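You operate a simulated robot arm through the tools that you are given. There is no shell and no other tool.

The job below is to be done with a simulated two-armed robot. You get a single attempt, and the scene is never put back.

TASK
Swap the board in the black frame for the one marked lake.
Fine: lay the old board on the coffee table; shut both clips.

It is judged by the outcome, as a careful person would: the job done as asked, and still so three seconds after it is handed in. It fails if anything else is knocked over, pushed out of place, dropped, spilled or broken.

THE ROBOT
Two 7-joint arms with two-finger parallel grippers on one trunk that stands fixed in place. Base frame: the origin is at the foot of the trunk, x ahead of it, y to its left, z up; the work surface is at about z = 0.48. Readings come in m, degrees, newtons and seconds.
The left shoulder is at [0.07, 0.156, 0.805], the right one opposite. Payload 3.91 kg a hand.
The tool frame of a hand sits at the grasp point between the pads (the TCP): z along the fingers, y along the line on which they close. The tips reach 0.03 m beyond it. The gripper opens to 0.11 m. The fingers are 0.02 m wide and 0.01 m thick; the gripper's body (0.048 by 0.112 m) begins 0.055 m behind the TCP.
Orientation is told as [roll, pitch, yaw] about the base's x, y, z axes, in that order, counted from this pose: with the fingers straight down and closing along the base's y, the tool's x points along the base's -x, its y along +y and its z along -z.

THE INTERFACE
- The arms move only by the tool apply_moves. It takes "left_motion", "right_motion" or both (then of equal length, played together; a hand with none holds still); each is one flat list of numbers, 7 for each row, row after row: the turn, a rotation vector about the tool's x, y, z in units of 8 degrees (1.0 is 8 degrees), then the shift along the tool's x, y, z in units of 25 mm (1.0 is 25 mm), then the closure, from 0 (fully open) to 1 (shut). In form: [rx, ry, rz, dx, dy, dz, hand, rx, ry, rz, dx, dy, dz, hand, ...]. A call has 1 to 20 rows; each row shifts and turns the commanded pose from where the row before left it, along the tool's axes as they then stand. A call with a number of a shift or a turn outside -1 to 1 is refused whole. A row lasts 0.2 s, in which the tool goes at most 0.05 m and 8.6 degrees; a call with a longer step from one row to the next is refused whole, and so is a gripper value outside its range. Where a pose cannot be reached the arm comes as near as it can. A force on the tool above 40 N (or 10 N above the force at the start of the call, whichever is more), or a blocked arm, ends the call early, and 0.2 s more pass. The fingers move at their own pace (about 0.108 m/s each) and stop on an object; they squeeze with about 31 N. The grip force told is the motor's: it shows also when the fingers shut on nothing. Time passes only in rows, and 0.2 s behind the last, so rows that do not move let the fingers close. It gives the time, the measured TCP pose, the force on the tool (base axes), the opening and the grip force at its end, in the units of the frame above (readings bear some noise), with the torque about the TCP (base axes, N m) and any sound that the robot's microphone picked up.
- Cameras (640 x 400 px; columns grow to the right, rows downward): "scene" is now at [0.1445, -0.041, 1.0469]; the picture's right is [-0.46, -0.89, 0.00], its down [-0.46, 0.23, -0.86] and it looks along [0.77, -0.39, -0.51] (base axes); focal length 324 px, centre (320, 200). "left" rides on the left gripper at [0.072, -0.017, -0.103] in its tool frame; the picture's right is [0.23, 0.97, 0.00], its down [-0.76, 0.18, -0.62] and it looks along [-0.61, 0.14, 0.78] (tool axes); focal length 222 px, centre (320, 200). "right" rides on the right gripper at [0.072, 0.017, -0.103] in its tool frame; the picture's right is [-0.23, 0.97, 0.00], its down [-0.76, -0.18, -0.62] and it looks along [-0.61, -0.14, 0.78] (tool axes); focal length 222 px, centre (320, 200). There is no depth. A picture from a camera that has moved, and an enlarged one, comes with that camera's place and axes in the base frame and with its lens. The place of the scene camera against the robot may be out by one fixed shift of up to 0.025 m in any direction.
- grab_frame(camera): a new picture of that camera. No time passes.
- raise_lower(by): slides the trunk up (or, below 0, down) by that many m; the arms and the scene camera ride with it, the base frame stays. It gives what a move gives, with no picture.
- aim_head(pan, tilt): turns the head with the scene camera to pan (to the left, within 86 degrees either way) and tilt (down, from -29 to 69), counted from straight ahead of the robot. It gives what a move gives.
- close_up(camera, box): a new picture of the part [left, top, right, bottom] of that camera's present view, enlarged. No time passes.
- finish_job(): hands the job in; it is judged then, once.

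Places have to be worked out from the pictures, the camera data and where the tool is seen. Open the grippers and draw the arms clear of the work before you hand the job in, unless the task says otherwise.

The tools are called after "Emit:" as name(argument=value, ...) on one line, values as JSON. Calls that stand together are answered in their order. apply_moves: Moves the arms, as the interface text tells. Its arguments: {"type":"object","properties":{"left_motion":{"type":"array"},"right_motion":{"type":"array"}},"required":[]} The other tools are called the same way: raise_lower (by) slides the trunk up or down; aim_head (pan, tilt) turns the head that bears the scene camera; grab_frame (camera) takes a picture; close_up (camera, box) takes an enlarged picture of a part of a camera's view; finish_job () hands the job in.

At the start:

```text
t: 0.0
left_ee_pos: [0.7838, 0.0438, 0.8475]
left_tool_rot: [0.0, 0.1, 0.1]
left_force: [0.1, -1.3, 0.1]
left_moment: [0.01, -0.03, 0.01]
left_width: 0.1098
left_gripper_force: 0.0
right_ee_pos: [0.6945, -0.5913, 0.8613]
right_tool_rot: [0.1, 0.0, 0.0]
right_force: [-0.4, 0.1, -0.2]
right_moment: [0.02, -0.04, -0.01]
right_width: 0.1098
right_gripper_force: 0.0
trunk travel left (down, up): [-0.25, 0.69]
head pan, tilt: [-27.1, 30.7]
```

scene: 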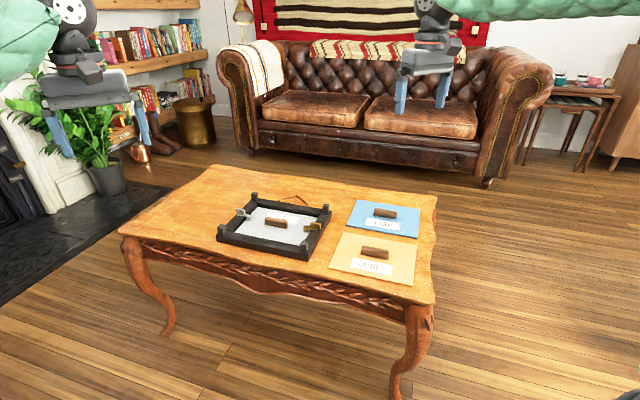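
right: 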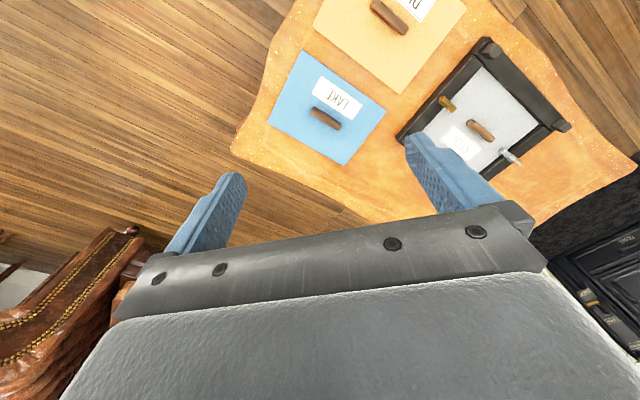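
left: 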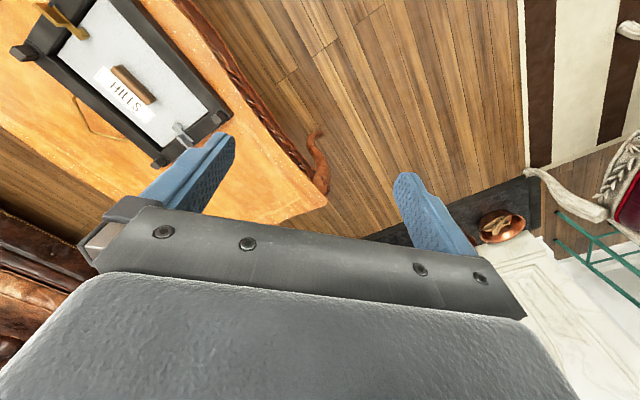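

I see the coffee table with a black frame holding a white board (HILLS), a blue LAKE board and a yellow board (maybe DUNES). I'll take enlarged views to see the clips and frame details.

Emit:
close_up(camera="scene", box=[200, 170, 344, 260])

Emit:
close_up(camera="scene", box=[310, 180, 454, 290])

Emit:
close_up(camera="right", box=[380, 20, 600, 180])

Emit:
close_up(camera="left", box=[0, 0, 260, 180])

```text
4.44 times, centred on (272, 215) of scene
camera zoom: at [0.1445, -0.041, 1.0469], right [-0.46, -0.89, 0.0], down [-0.46, 0.23, -0.86], along [0.77, -0.39, -0.51], focal length 1439 px, centre (533, 133)
```

zoom: 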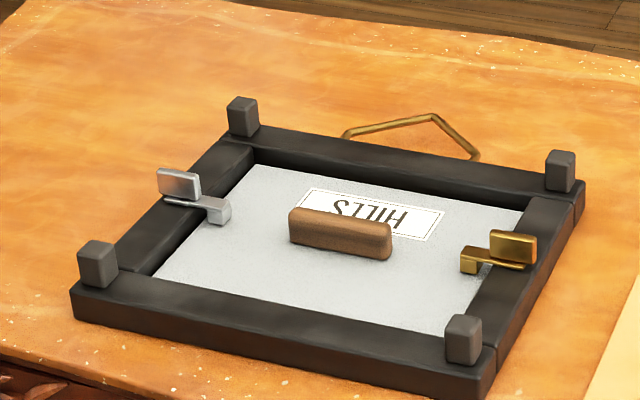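

```text
3.64 times, centred on (382, 235) of scene
camera zoom: at [0.1445, -0.041, 1.0469], right [-0.46, -0.89, 0.0], down [-0.46, 0.23, -0.86], along [0.77, -0.39, -0.51], focal length 1177 px, centre (94, 73)
```

zoom: 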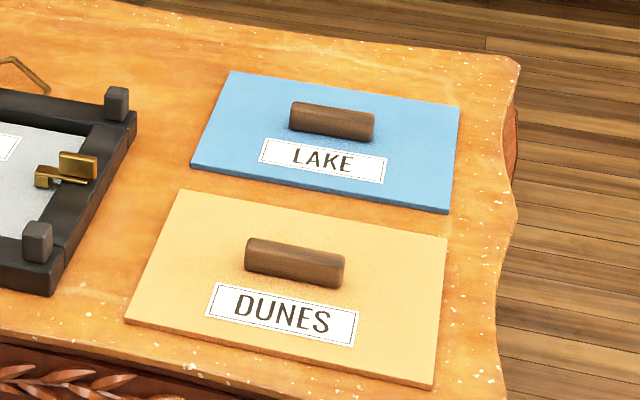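

```text
2.50 times, centred on (490, 100) of right
camera zoom: at [0.6238, -0.573, 0.9658], right [0.23, 0.97, 0.0], down [0.76, -0.18, 0.62], along [0.61, -0.14, -0.78], focal length 555 px, centre (-105, 450)
```

zoom: 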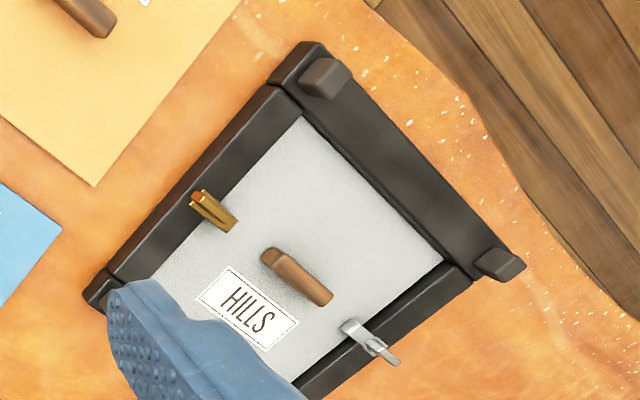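

```text
2.22 times, centred on (130, 90) of left
camera zoom: at [0.7123, 0.0272, 0.9504], right [-0.23, 0.97, 0.0], down [0.76, 0.18, 0.62], along [0.61, 0.14, -0.78], focal length 494 px, centre (742, 444)
```

zoom: 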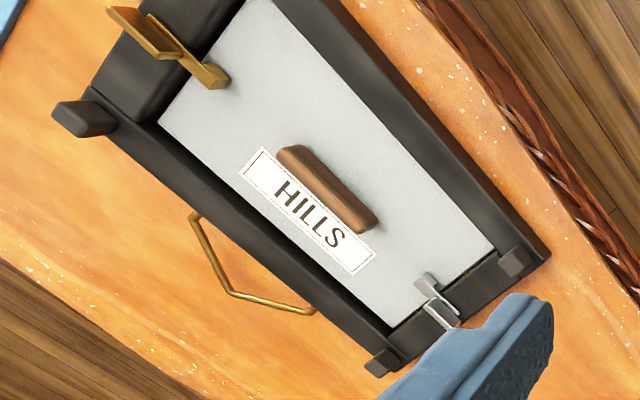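

Handle of HILLS comes out near (0.88, -0.28), the gold clip near (0.815, -0.343) and the silver one near (0.946, -0.211), so the frame lies at about 45 degrees. I zoom harder onto both clips to learn how they work.

Emit:
close_up(camera="scene", box=[230, 204, 262, 224])

Emit:
close_up(camera="scene", box=[298, 216, 330, 236])

Emit:
close_up(camera="left", box=[160, 100, 224, 140])

Emit:
close_up(camera="left", box=[40, 0, 104, 40])

Emit:
close_up(camera="right", box=[490, 135, 554, 175])

Emit:
close_up(camera="right", box=[425, 80, 489, 120])

```text
16.00 times, centred on (246, 214) of scene
camera zoom: at [0.1445, -0.041, 1.0469], right [-0.46, -0.89, 0.0], down [-0.46, 0.23, -0.86], along [0.77, -0.39, -0.51], focal length 5179 px, centre (1504, -24)
```

zoom: 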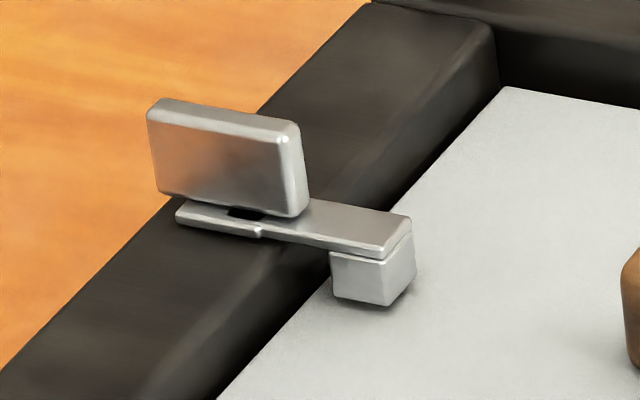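

```text
16.00 times, centred on (314, 226) of scene
camera zoom: at [0.1445, -0.041, 1.0469], right [-0.46, -0.89, 0.0], down [-0.46, 0.23, -0.86], along [0.77, -0.39, -0.51], focal length 5179 px, centre (416, -216)
```

zoom: 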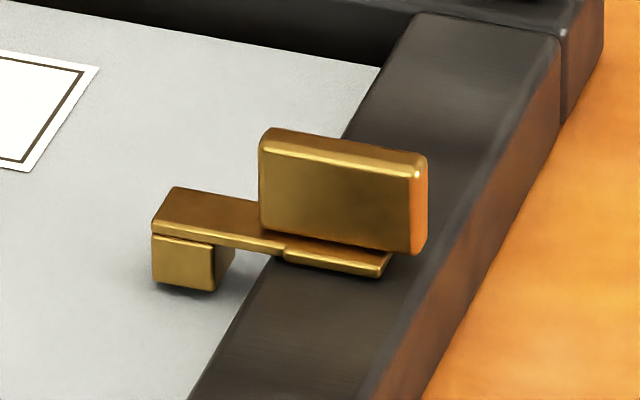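

```text
10.00 times, centred on (192, 120) of left
camera zoom: at [0.7123, 0.0272, 0.9504], right [-0.23, 0.97, 0.0], down [0.76, 0.18, 0.62], along [0.61, 0.14, -0.78], focal length 2221 px, centre (1600, 1000)
```

zoom: 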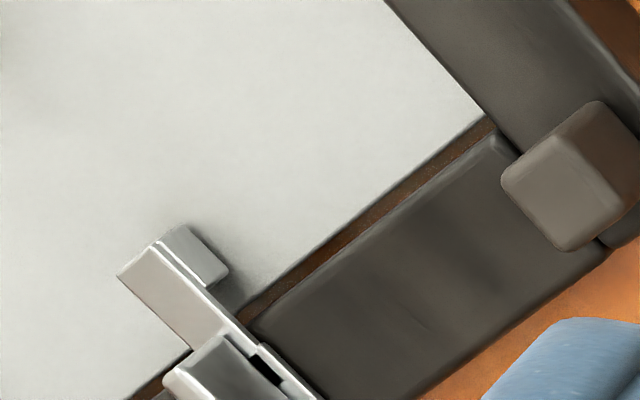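

```text
10.00 times, centred on (72, 20) of left
camera zoom: at [0.7123, 0.0272, 0.9504], right [-0.23, 0.97, 0.0], down [0.76, 0.18, 0.62], along [0.61, 0.14, -0.78], focal length 2221 px, centre (2800, 2000)
```

zoom: 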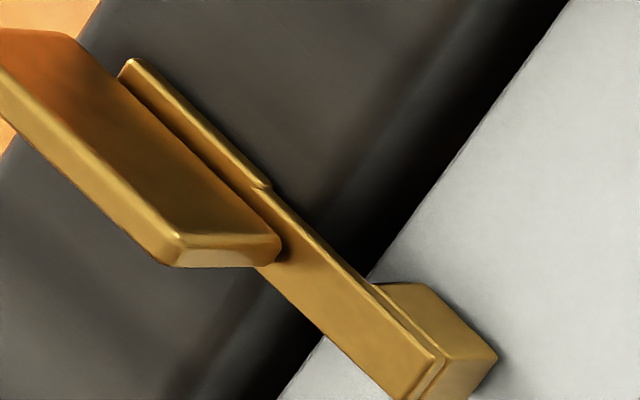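

```text
10.00 times, centred on (522, 155) of right
camera zoom: at [0.6238, -0.573, 0.9658], right [0.23, 0.97, 0.0], down [0.76, -0.18, 0.62], along [0.61, -0.14, -0.78], focal length 2221 px, centre (-1700, 650)
```

zoom: 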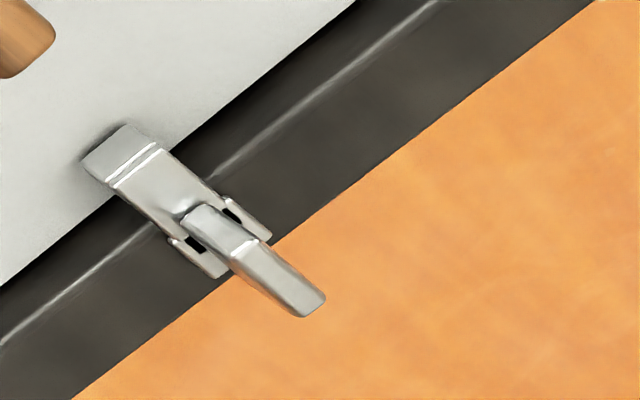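

```text
10.00 times, centred on (457, 100) of right
camera zoom: at [0.6238, -0.573, 0.9658], right [0.23, 0.97, 0.0], down [0.76, -0.18, 0.62], along [0.61, -0.14, -0.78], focal length 2221 px, centre (-1050, 1200)
```

zoom: 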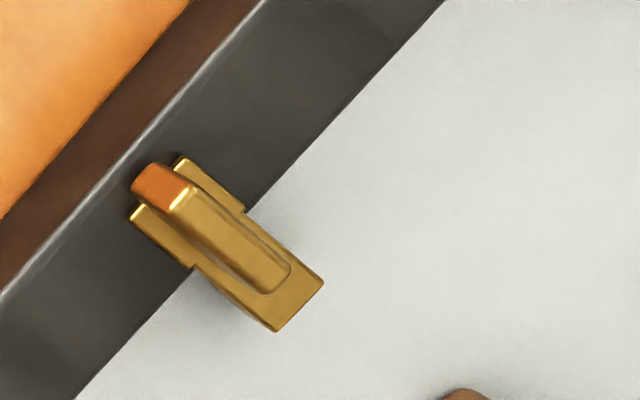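

The clips look like arms with an upright fin over the bar, but I can't tell yet whether they swing or flip. I bring the right hand over toward the frame turned 45 degrees, and pull the left hand back and turn it so its camera looks at the frame.

Emit:
apply_moves(right_motion=[0, 0, 0, -0.42, 0.765, 0.445, 0, 0, 0, 0, -0.42, 0.765, 0.445, 0, 0, 0, 0, -0.42, 0.765, 0.445, 0, 0, 0, 0, -0.42, 0.765, 0.445, 0, 0, 0, 0, -0.42, 0.765, 0.445, 0, 0, 0, 0, -0.42, 0.765, 0.445, 0, 0, 0, 0, -0.42, 0.765, 0.445, 0, 0, 0, 0, -0.42, 0.765, 0.445, 0, 0, 0, 0, -0.42, 0.765, 0.445, 0, 0, 0, 0, -0.42, 0.765, 0.445, 0, 0, 0, -0.9375, 0, 0, 0, 0, 0, 0, -0.9375, 0, 0, 0, 0, 0, 0, -0.9375, 0, 0, 0, 0, 0, 0, -0.9375, 0, 0, 0, 0, 0, 0, -0.9375, 0, 0, 0, 0, 0, 0, -0.9375, 0, 0, 0, 0], left_motion=[0, 0, 0, 0.336, 0.425, 0, 0, 0, 0, 0, 0.336, 0.425, 0, 0, 0, 0, 0, 0.336, 0.425, 0, 0, 0, 0, 0, 0.336, 0.425, 0, 0, 0, 0, 0, 0.336, 0.425, 0, 0, 0, 0, 0, 0.336, 0.425, 0, 0, 0, 0, 0, 0.336, 0.425, 0, 0, 0, 0, 0, 0.336, 0.425, 0, 0, 0, 0, 0, 0.336, 0.425, 0, 0, 0, 0, 0, 0.336, 0.425, 0, 0, 0, 0, 0.9375, 0, 0, 0, 0, 0, 0, 0.9375, 0, 0, 0, 0, 0, 0, 0.9375, 0, 0, 0, 0, 0, 0, 0.9375, 0, 0, 0, 0, 0, 0, 0.9375, 0, 0, 0, 0, 0, 0, 0.9375, 0, 0, 0, 0])

```text
t: 3.4
left_ee_pos: [0.6997, 0.1518, 0.8473]
left_tool_rot: [0.0, 0.0, -45.0]
left_force: [1.3, 0.4, -1.0]
left_moment: [-0.02, -0.01, 0.01]
left_width: 0.1099
left_gripper_force: 0.1
right_ee_pos: [0.7992, -0.4001, 0.751]
right_tool_rot: [0.1, 0.1, 45.1]
right_force: [-0.5, 0.1, -0.4]
right_moment: [0.02, 0.0, 0.0]
right_width: 0.1098
right_gripper_force: 0.1
trunk travel left (down, up): [-0.25, 0.69]
head pan, tilt: [-27.1, 30.7]
```

The hands are in the poses I asked for. I take pictures from all three cameras.

Emit:
grab_frame(camera="scene")

Emit:
grab_frame(camera="right")

Emit:
grab_frame(camera="left")

```text
taken
camera scene: at [0.1446, -0.0409, 1.0469], right [-0.46, -0.89, 0.0], down [-0.46, 0.23, -0.86], along [0.76, -0.39, -0.51], focal length 324 px, centre (320, 200)
```

scene: 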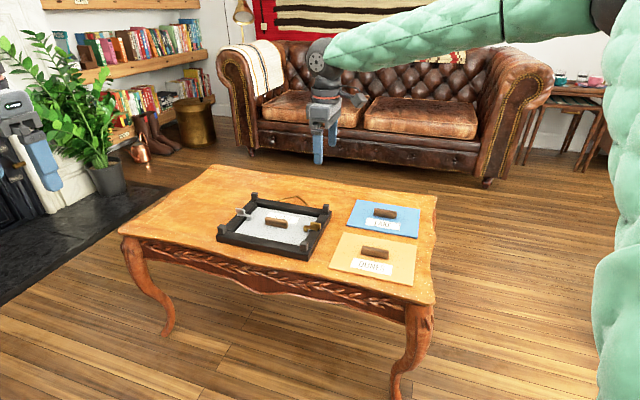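

```text
taken
camera right: at [0.738, -0.4386, 0.8552], right [-0.53, 0.85, 0.0], down [0.66, 0.42, 0.62], along [0.53, 0.33, -0.78], focal length 222 px, centre (320, 200)
```

right: 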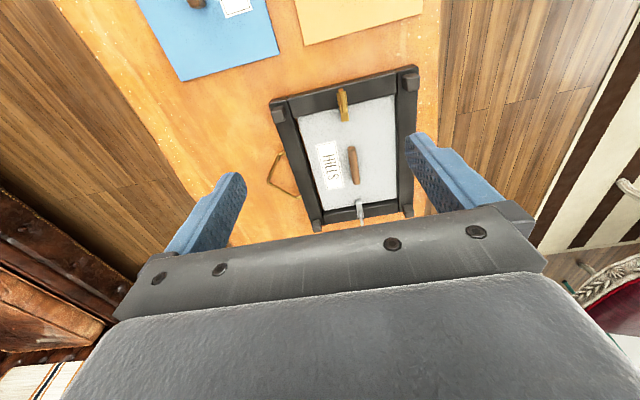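

```text
taken
camera left: at [0.6377, 0.1897, 0.95], right [0.53, 0.85, 0.0], down [0.66, -0.41, 0.62], along [0.53, -0.33, -0.78], focal length 222 px, centre (320, 200)
```

left: 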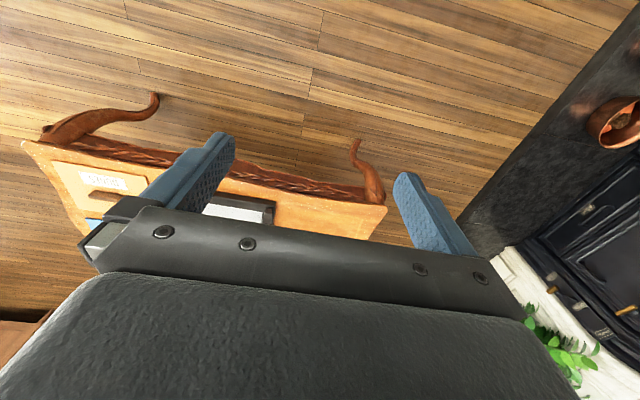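

Good view of the frame from the right hand camera. I zoom in on the gold and silver clips and the frame.

Emit:
close_up(camera="right", box=[256, 60, 432, 236])

Emit:
close_up(camera="right", box=[318, 82, 366, 130])

Emit:
close_up(camera="right", box=[340, 192, 380, 232])

Emit:
close_up(camera="scene", box=[210, 180, 450, 300])

```text
2.27 times, centred on (344, 148) of right
camera zoom: at [0.738, -0.4386, 0.8552], right [-0.53, 0.85, 0.0], down [0.66, 0.42, 0.62], along [0.53, 0.33, -0.78], focal length 505 px, centre (266, 318)
```

zoom: 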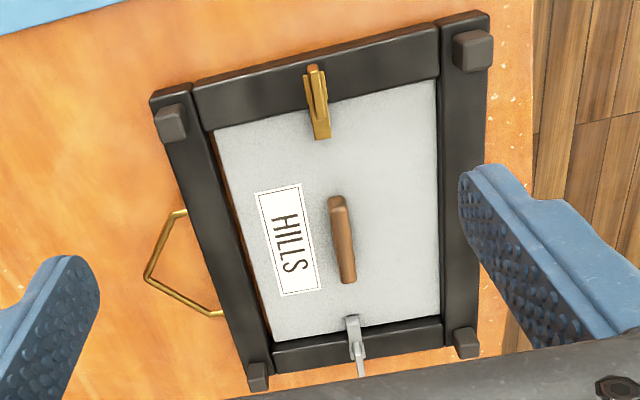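

```text
8.33 times, centred on (342, 106) of right
camera zoom: at [0.738, -0.4386, 0.8552], right [-0.53, 0.85, 0.0], down [0.66, 0.42, 0.62], along [0.53, 0.33, -0.78], focal length 1851 px, centre (137, 983)
```

zoom: 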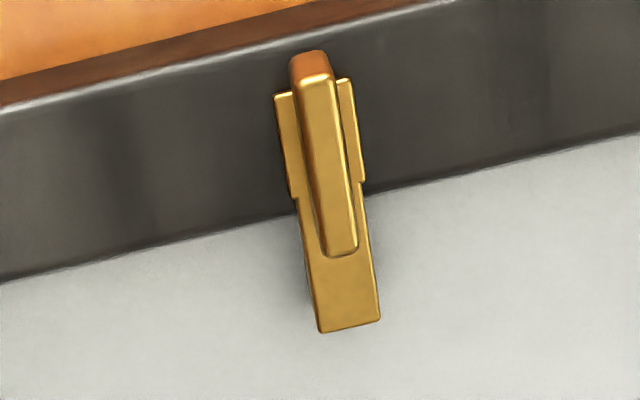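

```text
10.00 times, centred on (360, 212) of right
camera zoom: at [0.738, -0.4386, 0.8552], right [-0.53, 0.85, 0.0], down [0.66, 0.42, 0.62], along [0.53, 0.33, -0.78], focal length 2221 px, centre (-80, 80)
```

zoom: 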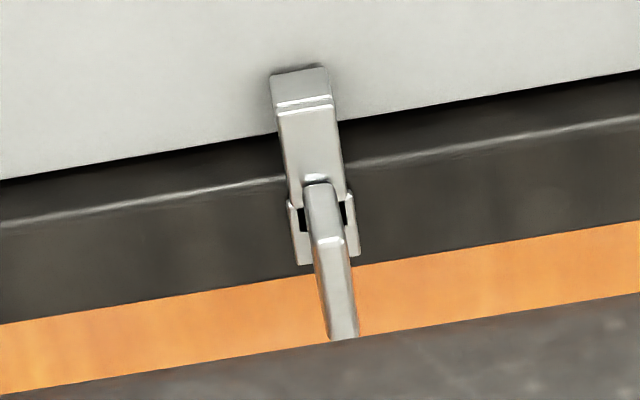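

```text
2.67 times, centred on (330, 240) of scene
camera zoom: at [0.1446, -0.0409, 1.0469], right [-0.46, -0.89, 0.0], down [-0.46, 0.23, -0.86], along [0.76, -0.39, -0.51], focal length 863 px, centre (293, 93)
```

zoom: 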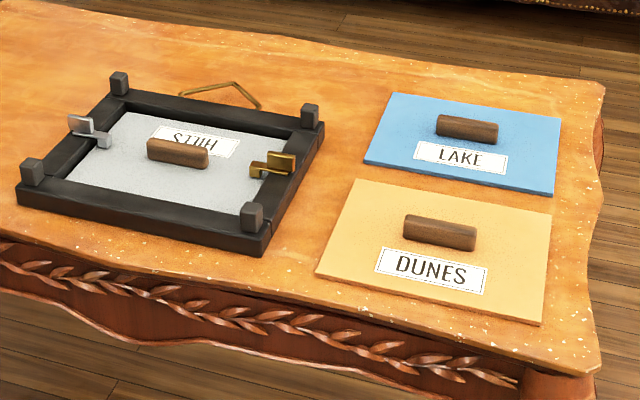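

The fin and the slotted arm are still ambiguous between turning and flipping. I zoom further from several angles, including the gold clip from the scene camera.

Emit:
close_up(camera="scene", box=[236, 207, 253, 218])

Emit:
close_up(camera="scene", box=[304, 220, 321, 231])

Emit:
close_up(camera="right", box=[353, 196, 373, 220])

Emit:
close_up(camera="right", box=[330, 86, 358, 116])

```text
16.00 times, centred on (244, 212) of scene
camera zoom: at [0.1446, -0.0409, 1.0469], right [-0.46, -0.89, 0.0], down [-0.46, 0.23, -0.86], along [0.76, -0.39, -0.51], focal length 5179 px, centre (1528, 0)
```

zoom: 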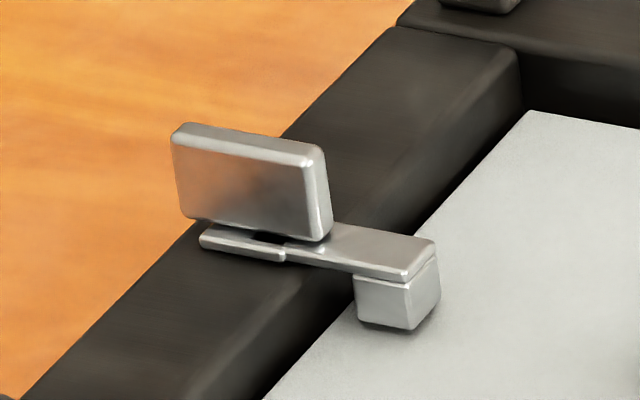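

```text
16.00 times, centred on (312, 226) of scene
camera zoom: at [0.1446, -0.0409, 1.0469], right [-0.46, -0.89, 0.0], down [-0.46, 0.23, -0.86], along [0.76, -0.39, -0.51], focal length 5179 px, centre (440, -208)
```

zoom: 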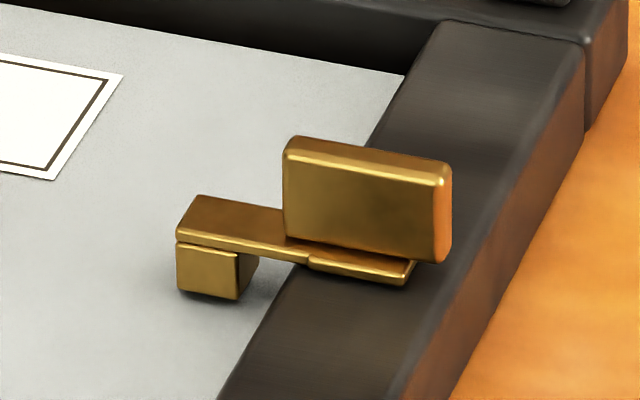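

```text
16.00 times, centred on (363, 208) of right
camera zoom: at [0.738, -0.4386, 0.8552], right [-0.53, 0.85, 0.0], down [0.66, 0.42, 0.62], along [0.53, 0.33, -0.78], focal length 3554 px, centre (-368, 72)
```

zoom: 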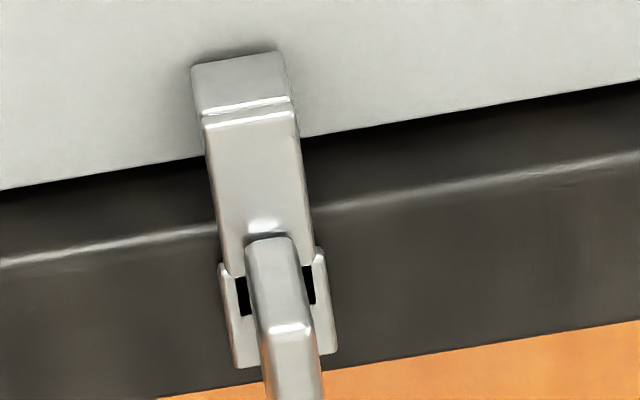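

```text
13.33 times, centred on (344, 101) of right
camera zoom: at [0.738, -0.4386, 0.8552], right [-0.53, 0.85, 0.0], down [0.66, 0.42, 0.62], along [0.53, 0.33, -0.78], focal length 2962 px, centre (0, 1520)
```

zoom: 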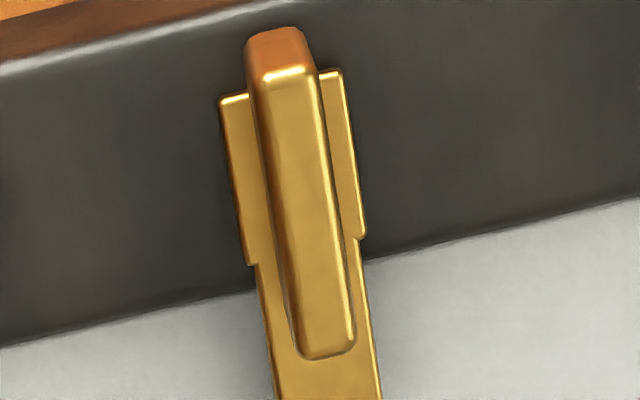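

The silver clip shows a slot under its fin while the gold does not, so the two may work differently. I lower and tilt the right hand back to look at the gold clip from its outer side at a flatter angle.

Emit:
apply_moves(right_motion=[0, 0, 0, 0.7, 0.08, 0.85, 0, 0, 0, 0, 0.7, 0.08, 0.85, 0, 0, 0, 0, 0.7, 0.08, 0.85, 0, 0, 0, 0, 0.7, 0.08, 0.85, 0, 0, 0, 0, 0.7, 0.08, 0.85, 0, 0, 0, 0, 0.7, 0.08, 0.85, 0, 0, -0.9375, 0, 0, 0, 0, 0, 0, -0.9375, 0, 0, 0, 0, 0, 0, -0.9375, 0, 0, 0, 0, 0, 0, -0.9375, 0, 0, 0, 0, 0])

Emit:
grab_frame(camera="right")

```text
t: 5.6
left_ee_pos: [0.6996, 0.1513, 0.8475]
left_tool_rot: [0.0, 0.0, -44.8]
left_force: [0.7, -0.1, -0.1]
left_moment: [0.01, -0.02, 0.0]
left_width: 0.11
left_gripper_force: 0.0
right_ee_pos: [0.7178, -0.4657, 0.6232]
right_tool_rot: [0.0, -30.1, 45.1]
right_force: [0.5, -0.1, -0.7]
right_moment: [-0.01, 0.01, 0.02]
right_width: 0.1098
right_gripper_force: 0.0
trunk travel left (down, up): [-0.25, 0.69]
head pan, tilt: [-27.1, 30.7]
```

```text
taken
camera right: at [0.6257, -0.5337, 0.6776], right [-0.55, 0.83, 0.11], down [0.37, 0.12, 0.92], along [0.75, 0.55, -0.37], focal length 222 px, centre (320, 200)
```

right: 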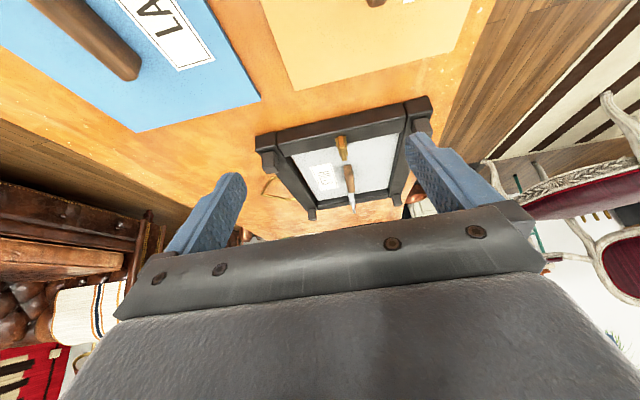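

From this flatter view I zoom in on both clips.

Emit:
close_up(camera="right", box=[328, 128, 360, 164])

Emit:
close_up(camera="right", box=[340, 180, 366, 216])

Emit:
close_up(camera="right", box=[250, 90, 440, 220])

```text
11.11 times, centred on (344, 146) of right
camera zoom: at [0.6257, -0.5337, 0.6776], right [-0.55, 0.83, 0.11], down [0.37, 0.12, 0.92], along [0.75, 0.55, -0.37], focal length 2468 px, centre (53, 800)
```

zoom: 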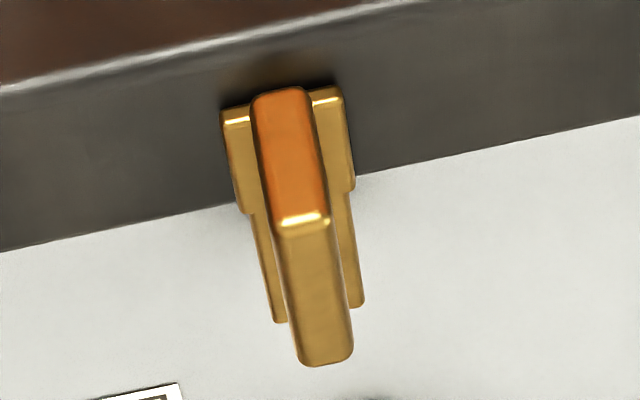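

```text
11.11 times, centred on (353, 198) of right
camera zoom: at [0.6257, -0.5337, 0.6776], right [-0.55, 0.83, 0.11], down [0.37, 0.12, 0.92], along [0.75, 0.55, -0.37], focal length 2468 px, centre (-47, 222)
```

zoom: 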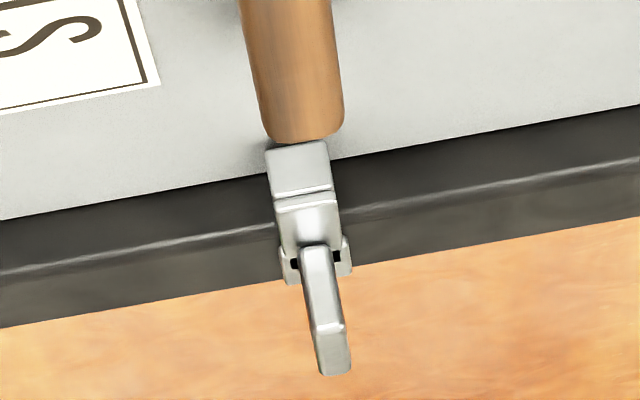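

```text
3.08 times, centred on (345, 155) of right
camera zoom: at [0.6257, -0.5337, 0.6776], right [-0.55, 0.83, 0.11], down [0.37, 0.12, 0.92], along [0.75, 0.55, -0.37], focal length 684 px, centre (243, 338)
```

zoom: 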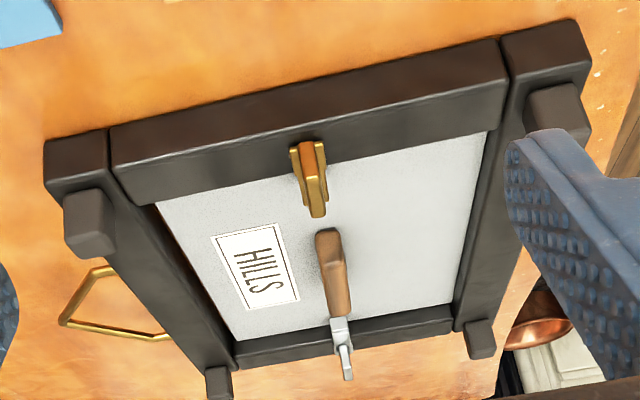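

Still unclear; I bring the left hand low on the near side so its camera looks along the frame's end bars, and sees the clips from the side.

Emit:
apply_moves(left_motion=[0, 0, 0, -0.766, -0.71, 0.87, 0, 0, 0, 0, -0.766, -0.71, 0.87, 0, 0, 0, 0, -0.766, -0.71, 0.87, 0, 0, 0, 0, -0.766, -0.71, 0.87, 0, 0, 0, 0, -0.766, -0.71, 0.87, 0, 0, 0, 0, -0.766, -0.71, 0.87, 0, 0, 0, 0, -0.766, -0.71, 0.87, 0, 0, 0, 0, -0.766, -0.71, 0.87, 0, 0, 0, 0, -0.766, -0.71, 0.87, 0, 0, 0, 0, -0.766, -0.71, 0.87, 0, 0, -0.9375, 0, 0, 0, 0, 0, 0, -0.9375, 0, 0, 0, 0, 0, 0, -0.9375, 0, 0, 0, 0, 0, 0, -0.9375, 0, 0, 0, 0, 0])

Emit:
grab_frame(camera="left")

```text
t: 8.6
left_ee_pos: [0.7089, -0.1107, 0.6305]
left_tool_rot: [0.1, -30.0, -45.0]
left_force: [0.6, 0.2, 0.0]
left_moment: [-0.01, 0.01, -0.01]
left_width: 0.1097
left_gripper_force: 0.0
right_ee_pos: [0.7177, -0.4658, 0.624]
right_tool_rot: [0.0, -30.0, 44.9]
right_force: [-0.7, -1.0, -0.6]
right_moment: [-0.02, 0.0, 0.0]
right_width: 0.1098
right_gripper_force: 0.2
trunk travel left (down, up): [-0.25, 0.69]
head pan, tilt: [-27.1, 30.7]
```

```text
taken
camera left: at [0.6171, -0.042, 0.6827], right [0.55, 0.83, -0.11], down [0.37, -0.12, 0.92], along [0.75, -0.55, -0.37], focal length 222 px, centre (320, 200)
```

left: 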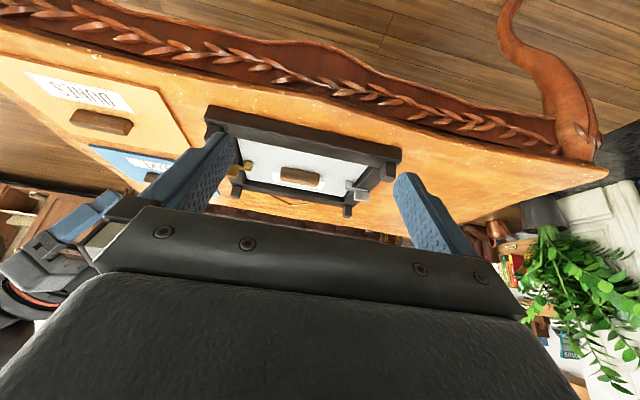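

I zoom in on both clips from this low side view.

Emit:
close_up(camera="left", box=[340, 170, 390, 215])

Emit:
close_up(camera="left", box=[222, 150, 262, 190])

Emit:
close_up(camera="left", box=[200, 95, 410, 220])

```text
8.89 times, centred on (365, 192) of left
camera zoom: at [0.6171, -0.042, 0.6827], right [0.55, 0.83, -0.11], down [0.37, -0.12, 0.92], along [0.75, -0.55, -0.37], focal length 1974 px, centre (-80, 267)
```

zoom: 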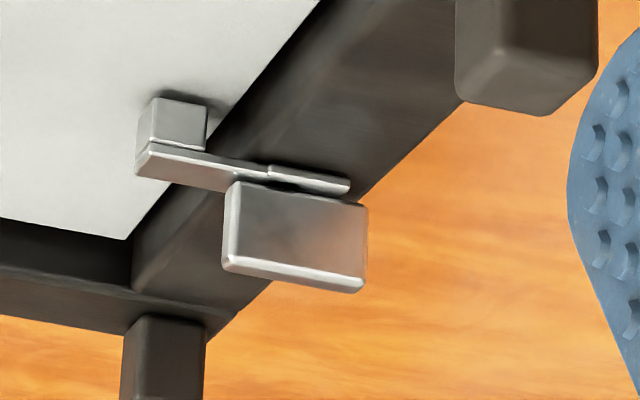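

```text
10.00 times, centred on (242, 170) of left
camera zoom: at [0.6171, -0.042, 0.6827], right [0.55, 0.83, -0.11], down [0.37, -0.12, 0.92], along [0.75, -0.55, -0.37], focal length 2221 px, centre (1100, 500)
```

zoom: 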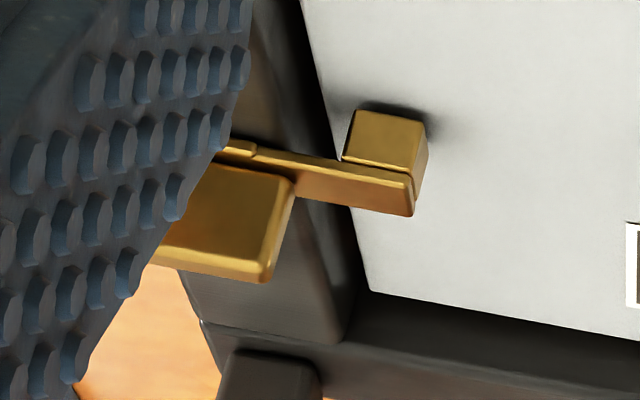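

```text
3.05 times, centred on (305, 158) of left
camera zoom: at [0.6171, -0.042, 0.6827], right [0.55, 0.83, -0.11], down [0.37, -0.12, 0.92], along [0.75, -0.55, -0.37], focal length 677 px, centre (366, 330)
```

zoom: 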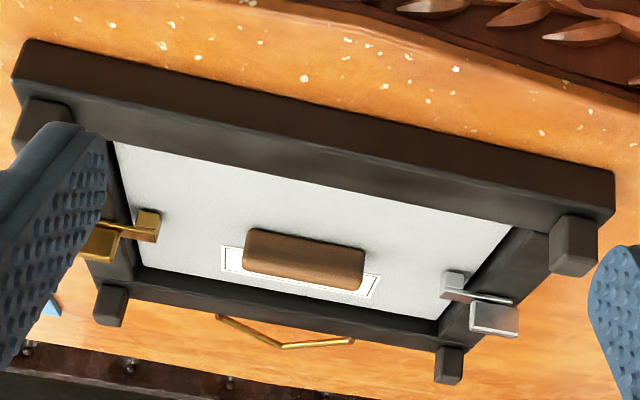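

From the side the pads reach down onto the board. I withdraw the left hand well clear to the left, and level the right hand so I can next bring it above the silver clip for a close top view and a reach check.

Emit:
apply_moves(left_motion=[0, 0.9375, 0, 0, 0, 0, 0, 0, 0.9375, 0, 0, 0, 0, 0, 0, 0.9375, 0, 0, 0, 0, 0, 0, 0.9375, 0, 0, 0, 0, 0, 0, 0, 0, 0.907, 0.547, -0.343, 0, 0, 0, 0, 0.907, 0.547, -0.343, 0, 0, 0, 0, 0.907, 0.547, -0.343, 0, 0, 0, 0, 0.907, 0.547, -0.343, 0, 0, 0, 0, 0.907, 0.547, -0.343, 0, 0, 0, 0, 0.907, 0.547, -0.343, 0, 0, 0, 0, 0.907, 0.547, -0.343, 0, 0, 0, 0, 0.907, 0.547, -0.343, 0, 0, 0, 0, 0.907, 0.547, -0.343, 0, 0, 0, 0, 0.907, 0.547, -0.343, 0, 0, 0, 0, 0.907, 0.547, -0.343, 0, 0, 0, 0, 0.907, 0.547, -0.343, 0, 0, 0, 0, 0.907, 0.547, -0.343, 0, 0, 0, 0, 0.907, 0.547, -0.343, 0], right_motion=[0, 0.9375, 0, 0, 0, 0, 0, 0, 0.9375, 0, 0, 0, 0, 0, 0, 0.9375, 0, 0, 0, 0, 0, 0, 0.9375, 0, 0, 0, 0, 0, 0, 0, 0, 0, 0, -0.2, 0, 0, 0, 0, 0, 0, -0.2, 0, 0, 0, 0, 0, 0, -0.2, 0, 0, 0, 0, 0, 0, -0.2, 0, 0, 0, 0, 0, 0, -0.2, 0, 0, 0, 0, 0, 0, -0.2, 0, 0, 0, 0, 0, 0, -0.2, 0, 0, 0, 0, 0, 0, -0.2, 0, 0, 0, 0, 0, 0, -0.2, 0, 0, 0, 0, 0, 0, -0.2, 0, 0, 0, 0, 0, 0, -0.2, 0, 0, 0, 0, 0, 0, 0, 0, 0, 0, 0, 0, 0, 0, 0, 0, 0, 0, 0, 0, 0, 0, 0])

Emit:
apply_moves(right_motion=[0, 0, 0, -0.986, 0.07, 0, 0, 0, 0, 0, -0.986, 0.07, 0, 0, 0, 0, 0, -0.986, 0.07, 0, 0, 0, 0, 0, -0.986, 0.07, 0, 0, 0, 0, 0, -0.986, 0.07, 0, 0, 0, 0, 0, -0.986, 0.07, 0, 0, 0, 0, 0, -0.986, 0.07, 0, 0, 0, 0, 0, -0.986, 0.07, 0, 0, 0, 0, 0, -0.986, 0.07, 0, 0, 0, 0, 0, -0.986, 0.07, 0, 0, 0, 0, 0, -0.986, 0.07, 0, 0, 0, 0, 0, -0.986, 0.07, 0, 0, 0, 0, 0, -0.986, 0.07, 0, 0, 0, 0, 0, -0.986, 0.07, 0, 0])

Emit:
grab_frame(camera="right")

Emit:
grab_frame(camera="scene")

```text
refused: motion must hold 7 numbers for each row
```

```text
t: 11.6
left_ee_pos: [0.7079, -0.1103, 0.6292]
left_tool_rot: [0.0, -30.0, -44.9]
left_force: [0.6, -0.2, 0.2]
left_moment: [-0.03, -0.02, 0.01]
left_width: 0.1101
left_gripper_force: 0.0
right_ee_pos: [0.9102, -0.235, 0.7961]
right_tool_rot: [0.0, -30.0, 45.0]
right_force: [0.5, 0.1, 0.5]
right_moment: [0.0, -0.05, 0.03]
right_width: 0.11
right_gripper_force: 0.1
trunk travel left (down, up): [-0.25, 0.69]
head pan, tilt: [-27.1, 30.7]
```

```text
taken
camera right: at [0.8175, -0.3038, 0.8509], right [-0.55, 0.83, 0.11], down [0.37, 0.12, 0.92], along [0.75, 0.55, -0.37], focal length 222 px, centre (320, 200)
```

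right: 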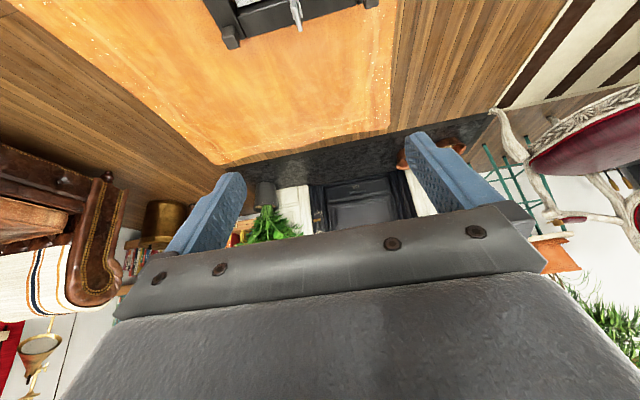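

```text
taken
camera scene: at [0.1446, -0.041, 1.0469], right [-0.46, -0.89, 0.0], down [-0.46, 0.23, -0.86], along [0.76, -0.39, -0.51], focal length 324 px, centre (320, 200)
```

scene: 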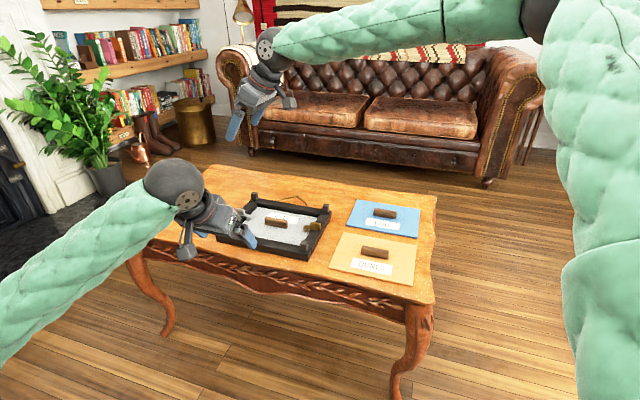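

The first call was refused over a miscounted row, so the right hand moved while still tilted and the left hand stayed put; nothing was touched. Now I withdraw the left hand alone.

Emit:
apply_moves(left_motion=[0, 0.9375, 0, 0, 0, 0, 0, 0, 0.9375, 0, 0, 0, 0, 0, 0, 0.9375, 0, 0, 0, 0, 0, 0, 0.9375, 0, 0, 0, 0, 0, 0, 0, 0, 0.907, 0.547, -0.343, 0, 0, 0, 0, 0.907, 0.547, -0.343, 0, 0, 0, 0, 0.907, 0.547, -0.343, 0, 0, 0, 0, 0.907, 0.547, -0.343, 0, 0, 0, 0, 0.907, 0.547, -0.343, 0, 0, 0, 0, 0.907, 0.547, -0.343, 0, 0, 0, 0, 0.907, 0.547, -0.343, 0, 0, 0, 0, 0.907, 0.547, -0.343, 0, 0, 0, 0, 0.907, 0.547, -0.343, 0, 0, 0, 0, 0.907, 0.547, -0.343, 0, 0, 0, 0, 0.907, 0.547, -0.343, 0, 0, 0, 0, 0.907, 0.547, -0.343, 0])

```text
t: 15.0
left_ee_pos: [0.6327, 0.1986, 0.7315]
left_tool_rot: [0.0, 0.0, -45.0]
left_force: [0.4, 0.3, -0.7]
left_moment: [0.0, 0.01, -0.02]
left_width: 0.11
left_gripper_force: 0.1
right_ee_pos: [0.9079, -0.2357, 0.7971]
right_tool_rot: [0.0, -30.0, 45.0]
right_force: [-0.3, -0.1, 0.0]
right_moment: [-0.01, -0.01, 0.0]
right_width: 0.11
right_gripper_force: 0.0
trunk travel left (down, up): [-0.25, 0.69]
head pan, tilt: [-27.1, 30.7]
```

Left hand is clear. Now I level the right hand and bring it down above the silver clip to look straight down at it.

Emit:
apply_moves(right_motion=[0, 0.9375, 0, 0, 0, 0, 0, 0, 0.9375, 0, 0, 0, 0, 0, 0, 0.9375, 0, 0, 0, 0, 0, 0, 0.9375, 0, 0, 0, 0, 0, 0, 0, 0, -0.3, 0, 1, 0, 0, 0, 0, -0.3, 0, 1, 0, 0, 0, 0, -0.3, 0, 1, 0, 0, 0, 0, -0.3, 0, 1, 0])

Emit:
grab_frame(camera="right")

```text
t: 16.8
left_ee_pos: [0.6327, 0.199, 0.7318]
left_tool_rot: [0.1, 0.0, -44.8]
left_force: [-0.1, 0.9, -0.1]
left_moment: [-0.02, 0.02, -0.01]
left_width: 0.1101
left_gripper_force: 0.0
right_ee_pos: [0.9113, -0.2283, 0.6986]
right_tool_rot: [-0.1, -0.1, 45.0]
right_force: [-0.1, -0.7, -0.9]
right_moment: [-0.05, 0.02, 0.02]
right_width: 0.1102
right_gripper_force: 0.0
right hand out of reach, approached as far as the arm can: row 7, 8
trunk travel left (down, up): [-0.25, 0.69]
head pan, tilt: [-27.1, 30.7]
```

```text
taken
camera right: at [0.8494, -0.2671, 0.8028], right [-0.53, 0.85, 0.0], down [0.66, 0.41, 0.62], along [0.53, 0.33, -0.78], focal length 222 px, centre (320, 200)
```

right: 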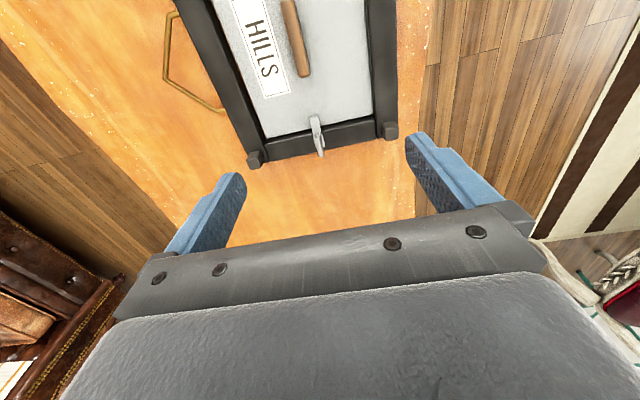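

The arm hit its reach limit at (0.911, -0.228), which is worth remembering: the silver clip sits near (0.95, -0.208). I zoom in on the silver clip from this view.

Emit:
close_up(camera="right", box=[298, 110, 338, 160])

Emit:
close_up(camera="right", box=[306, 118, 330, 142])

Emit:
close_up(camera="left", box=[100, 100, 320, 230])

```text
8.00 times, centred on (318, 135) of right
camera zoom: at [0.8494, -0.2671, 0.8028], right [-0.53, 0.85, 0.0], down [0.66, 0.41, 0.62], along [0.53, 0.33, -0.78], focal length 1777 px, centre (336, 720)
```

zoom: 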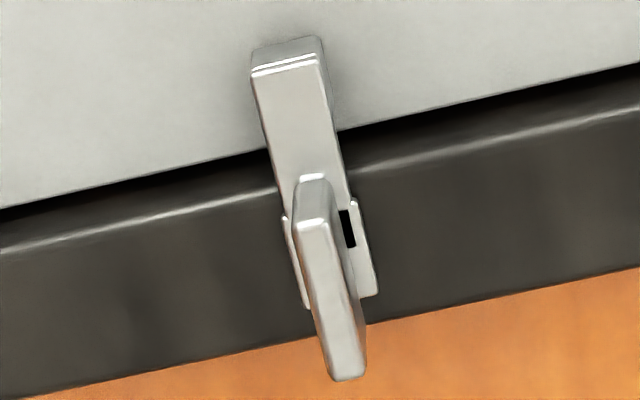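

```text
16.00 times, centred on (318, 130) of right
camera zoom: at [0.8494, -0.2671, 0.8028], right [-0.53, 0.85, 0.0], down [0.66, 0.41, 0.62], along [0.53, 0.33, -0.78], focal length 3554 px, centre (352, 1320)
```

zoom: 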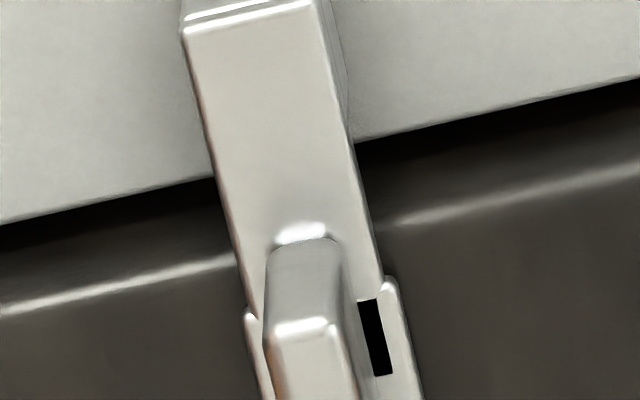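

```text
2.91 times, centred on (210, 165) of left
camera zoom: at [0.5716, 0.2372, 0.8346], right [0.53, 0.85, 0.0], down [0.67, -0.41, 0.62], along [0.53, -0.33, -0.78], focal length 646 px, centre (640, 302)
```

zoom: 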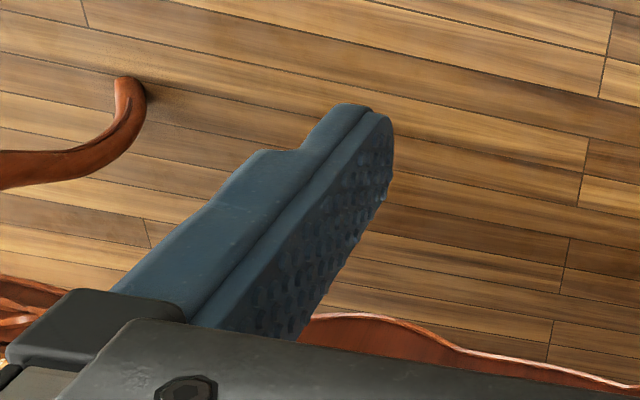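

On the silver clip a black slot lies in the base just outward of the arm's end, which suggests it slides outward. I now move back over the gold clip for the same close view.

Emit:
apply_moves(right_motion=[0, 0, 0, 0.95, 0, 0.2, 0, 0, 0, 0, 0.95, 0, 0.2, 0, 0, 0, 0, 0.95, 0, 0.2, 0, 0, 0, 0, 0.95, 0, 0.2, 0, 0, 0, 0, 0.95, 0, 0.2, 0, 0, 0, 0, 0.95, 0, 0.2, 0, 0, 0, 0, 0.95, 0, 0.2, 0, 0, 0, 0, 0.95, 0, 0.2, 0])

Emit:
grab_frame(camera="right")

```text
t: 18.6
left_ee_pos: [0.6331, 0.1986, 0.7308]
left_tool_rot: [-0.1, -0.1, -45.0]
left_force: [-0.2, -0.1, 0.1]
left_moment: [-0.02, -0.03, 0.0]
left_width: 0.1103
left_gripper_force: 0.0
right_ee_pos: [0.7784, -0.3626, 0.6602]
right_tool_rot: [0.0, 0.0, 45.2]
right_force: [-0.7, 0.0, -0.7]
right_moment: [0.02, 0.02, -0.02]
right_width: 0.11
right_gripper_force: 0.1
trunk travel left (down, up): [-0.25, 0.69]
head pan, tilt: [-27.1, 30.7]
```

```text
taken
camera right: at [0.7157, -0.4017, 0.7641], right [-0.53, 0.85, 0.0], down [0.66, 0.41, 0.62], along [0.53, 0.33, -0.78], focal length 222 px, centre (320, 200)
```

right: 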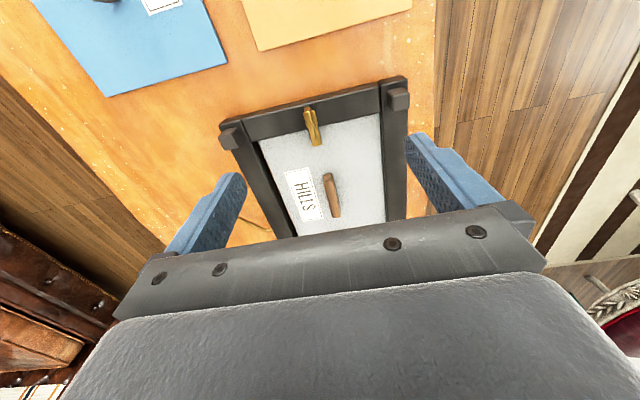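

Gold clip is in view; zooming in.

Emit:
close_up(camera="right", box=[298, 102, 330, 150])

Emit:
close_up(camera="right", box=[302, 106, 326, 130])

```text
8.33 times, centred on (314, 126) of right
camera zoom: at [0.7157, -0.4017, 0.7641], right [-0.53, 0.85, 0.0], down [0.66, 0.41, 0.62], along [0.53, 0.33, -0.78], focal length 1851 px, centre (370, 817)
```

zoom: 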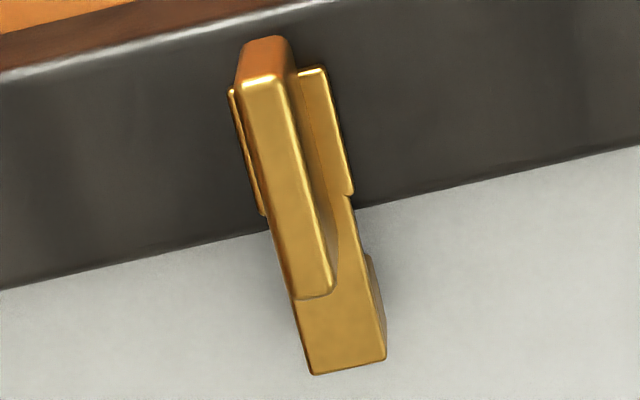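

```text
16.00 times, centred on (314, 118) of right
camera zoom: at [0.7157, -0.4017, 0.7641], right [-0.53, 0.85, 0.0], down [0.66, 0.41, 0.62], along [0.53, 0.33, -0.78], focal length 3554 px, centre (416, 1512)
```

zoom: 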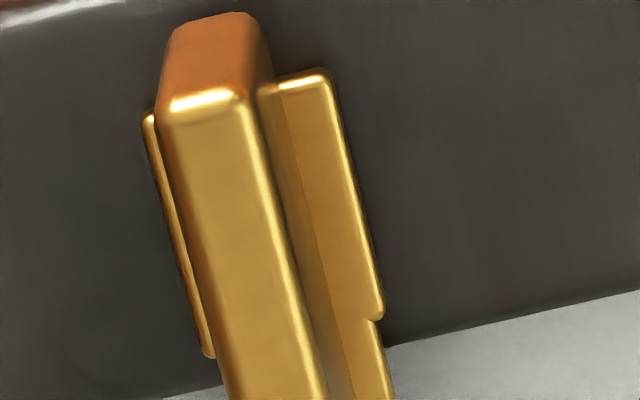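

The gold clip shows no slot, only a fin centred over its wide part, so it probably turns about the vertical. By triangulation I place the gold fin's centre at (0.7945, -0.3655), top at z 0.527, and the silver fin's at (0.962, -0.199). I half close the right gripper and come down to just above the gold fin.

Emit:
apply_moves(right_motion=[0, 0, 0, -0.0925, -0.135, 0.6, 0.6, 0, 0, 0, -0.0925, -0.135, 0.6, 0.6, 0, 0, 0, -0.0925, -0.135, 0.6, 0.6, 0, 0, 0, -0.0925, -0.135, 0.6, 0.6, 0, 0, 0, 0, 0, 0.6, 0.6, 0, 0, 0, 0, 0, 0.4, 0.6])

Emit:
grab_frame(camera="right")

Emit:
close_up(camera="scene", box=[270, 190, 350, 240])

```text
t: 20.0
left_ee_pos: [0.6339, 0.199, 0.732]
left_tool_rot: [-0.1, 0.0, -44.9]
left_force: [0.3, -0.3, -0.6]
left_moment: [0.0, 0.0, 0.0]
left_width: 0.1097
left_gripper_force: 0.0
right_ee_pos: [0.7947, -0.3659, 0.5722]
right_tool_rot: [0.0, 0.0, 45.0]
right_force: [-0.1, -0.1, 0.9]
right_moment: [0.0, 0.0, 0.04]
right_width: 0.0439
right_gripper_force: 0.0
trunk travel left (down, up): [-0.25, 0.69]
head pan, tilt: [-27.1, 30.7]
```

```text
taken
camera right: at [0.7315, -0.404, 0.6777], right [-0.53, 0.85, 0.0], down [0.66, 0.41, 0.62], along [0.53, 0.33, -0.78], focal length 222 px, centre (320, 200)
```

right: 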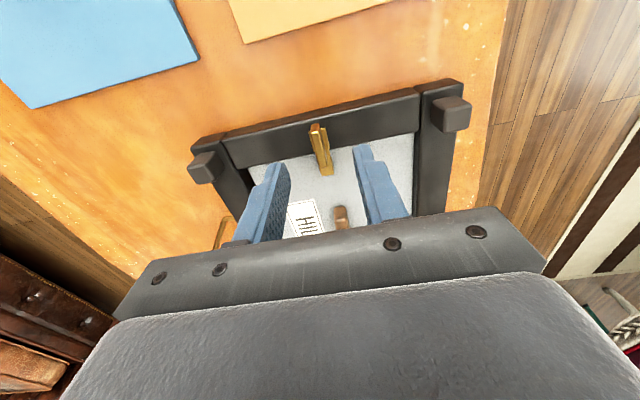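

```text
8.00 times, centred on (310, 215) of scene
camera zoom: at [0.1446, -0.0409, 1.0469], right [-0.46, -0.89, 0.0], down [-0.46, 0.23, -0.86], along [0.76, -0.39, -0.51], focal length 2590 px, centre (400, 80)
```

zoom: 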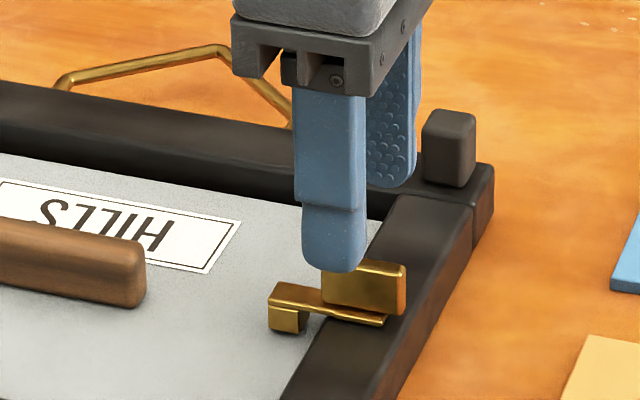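

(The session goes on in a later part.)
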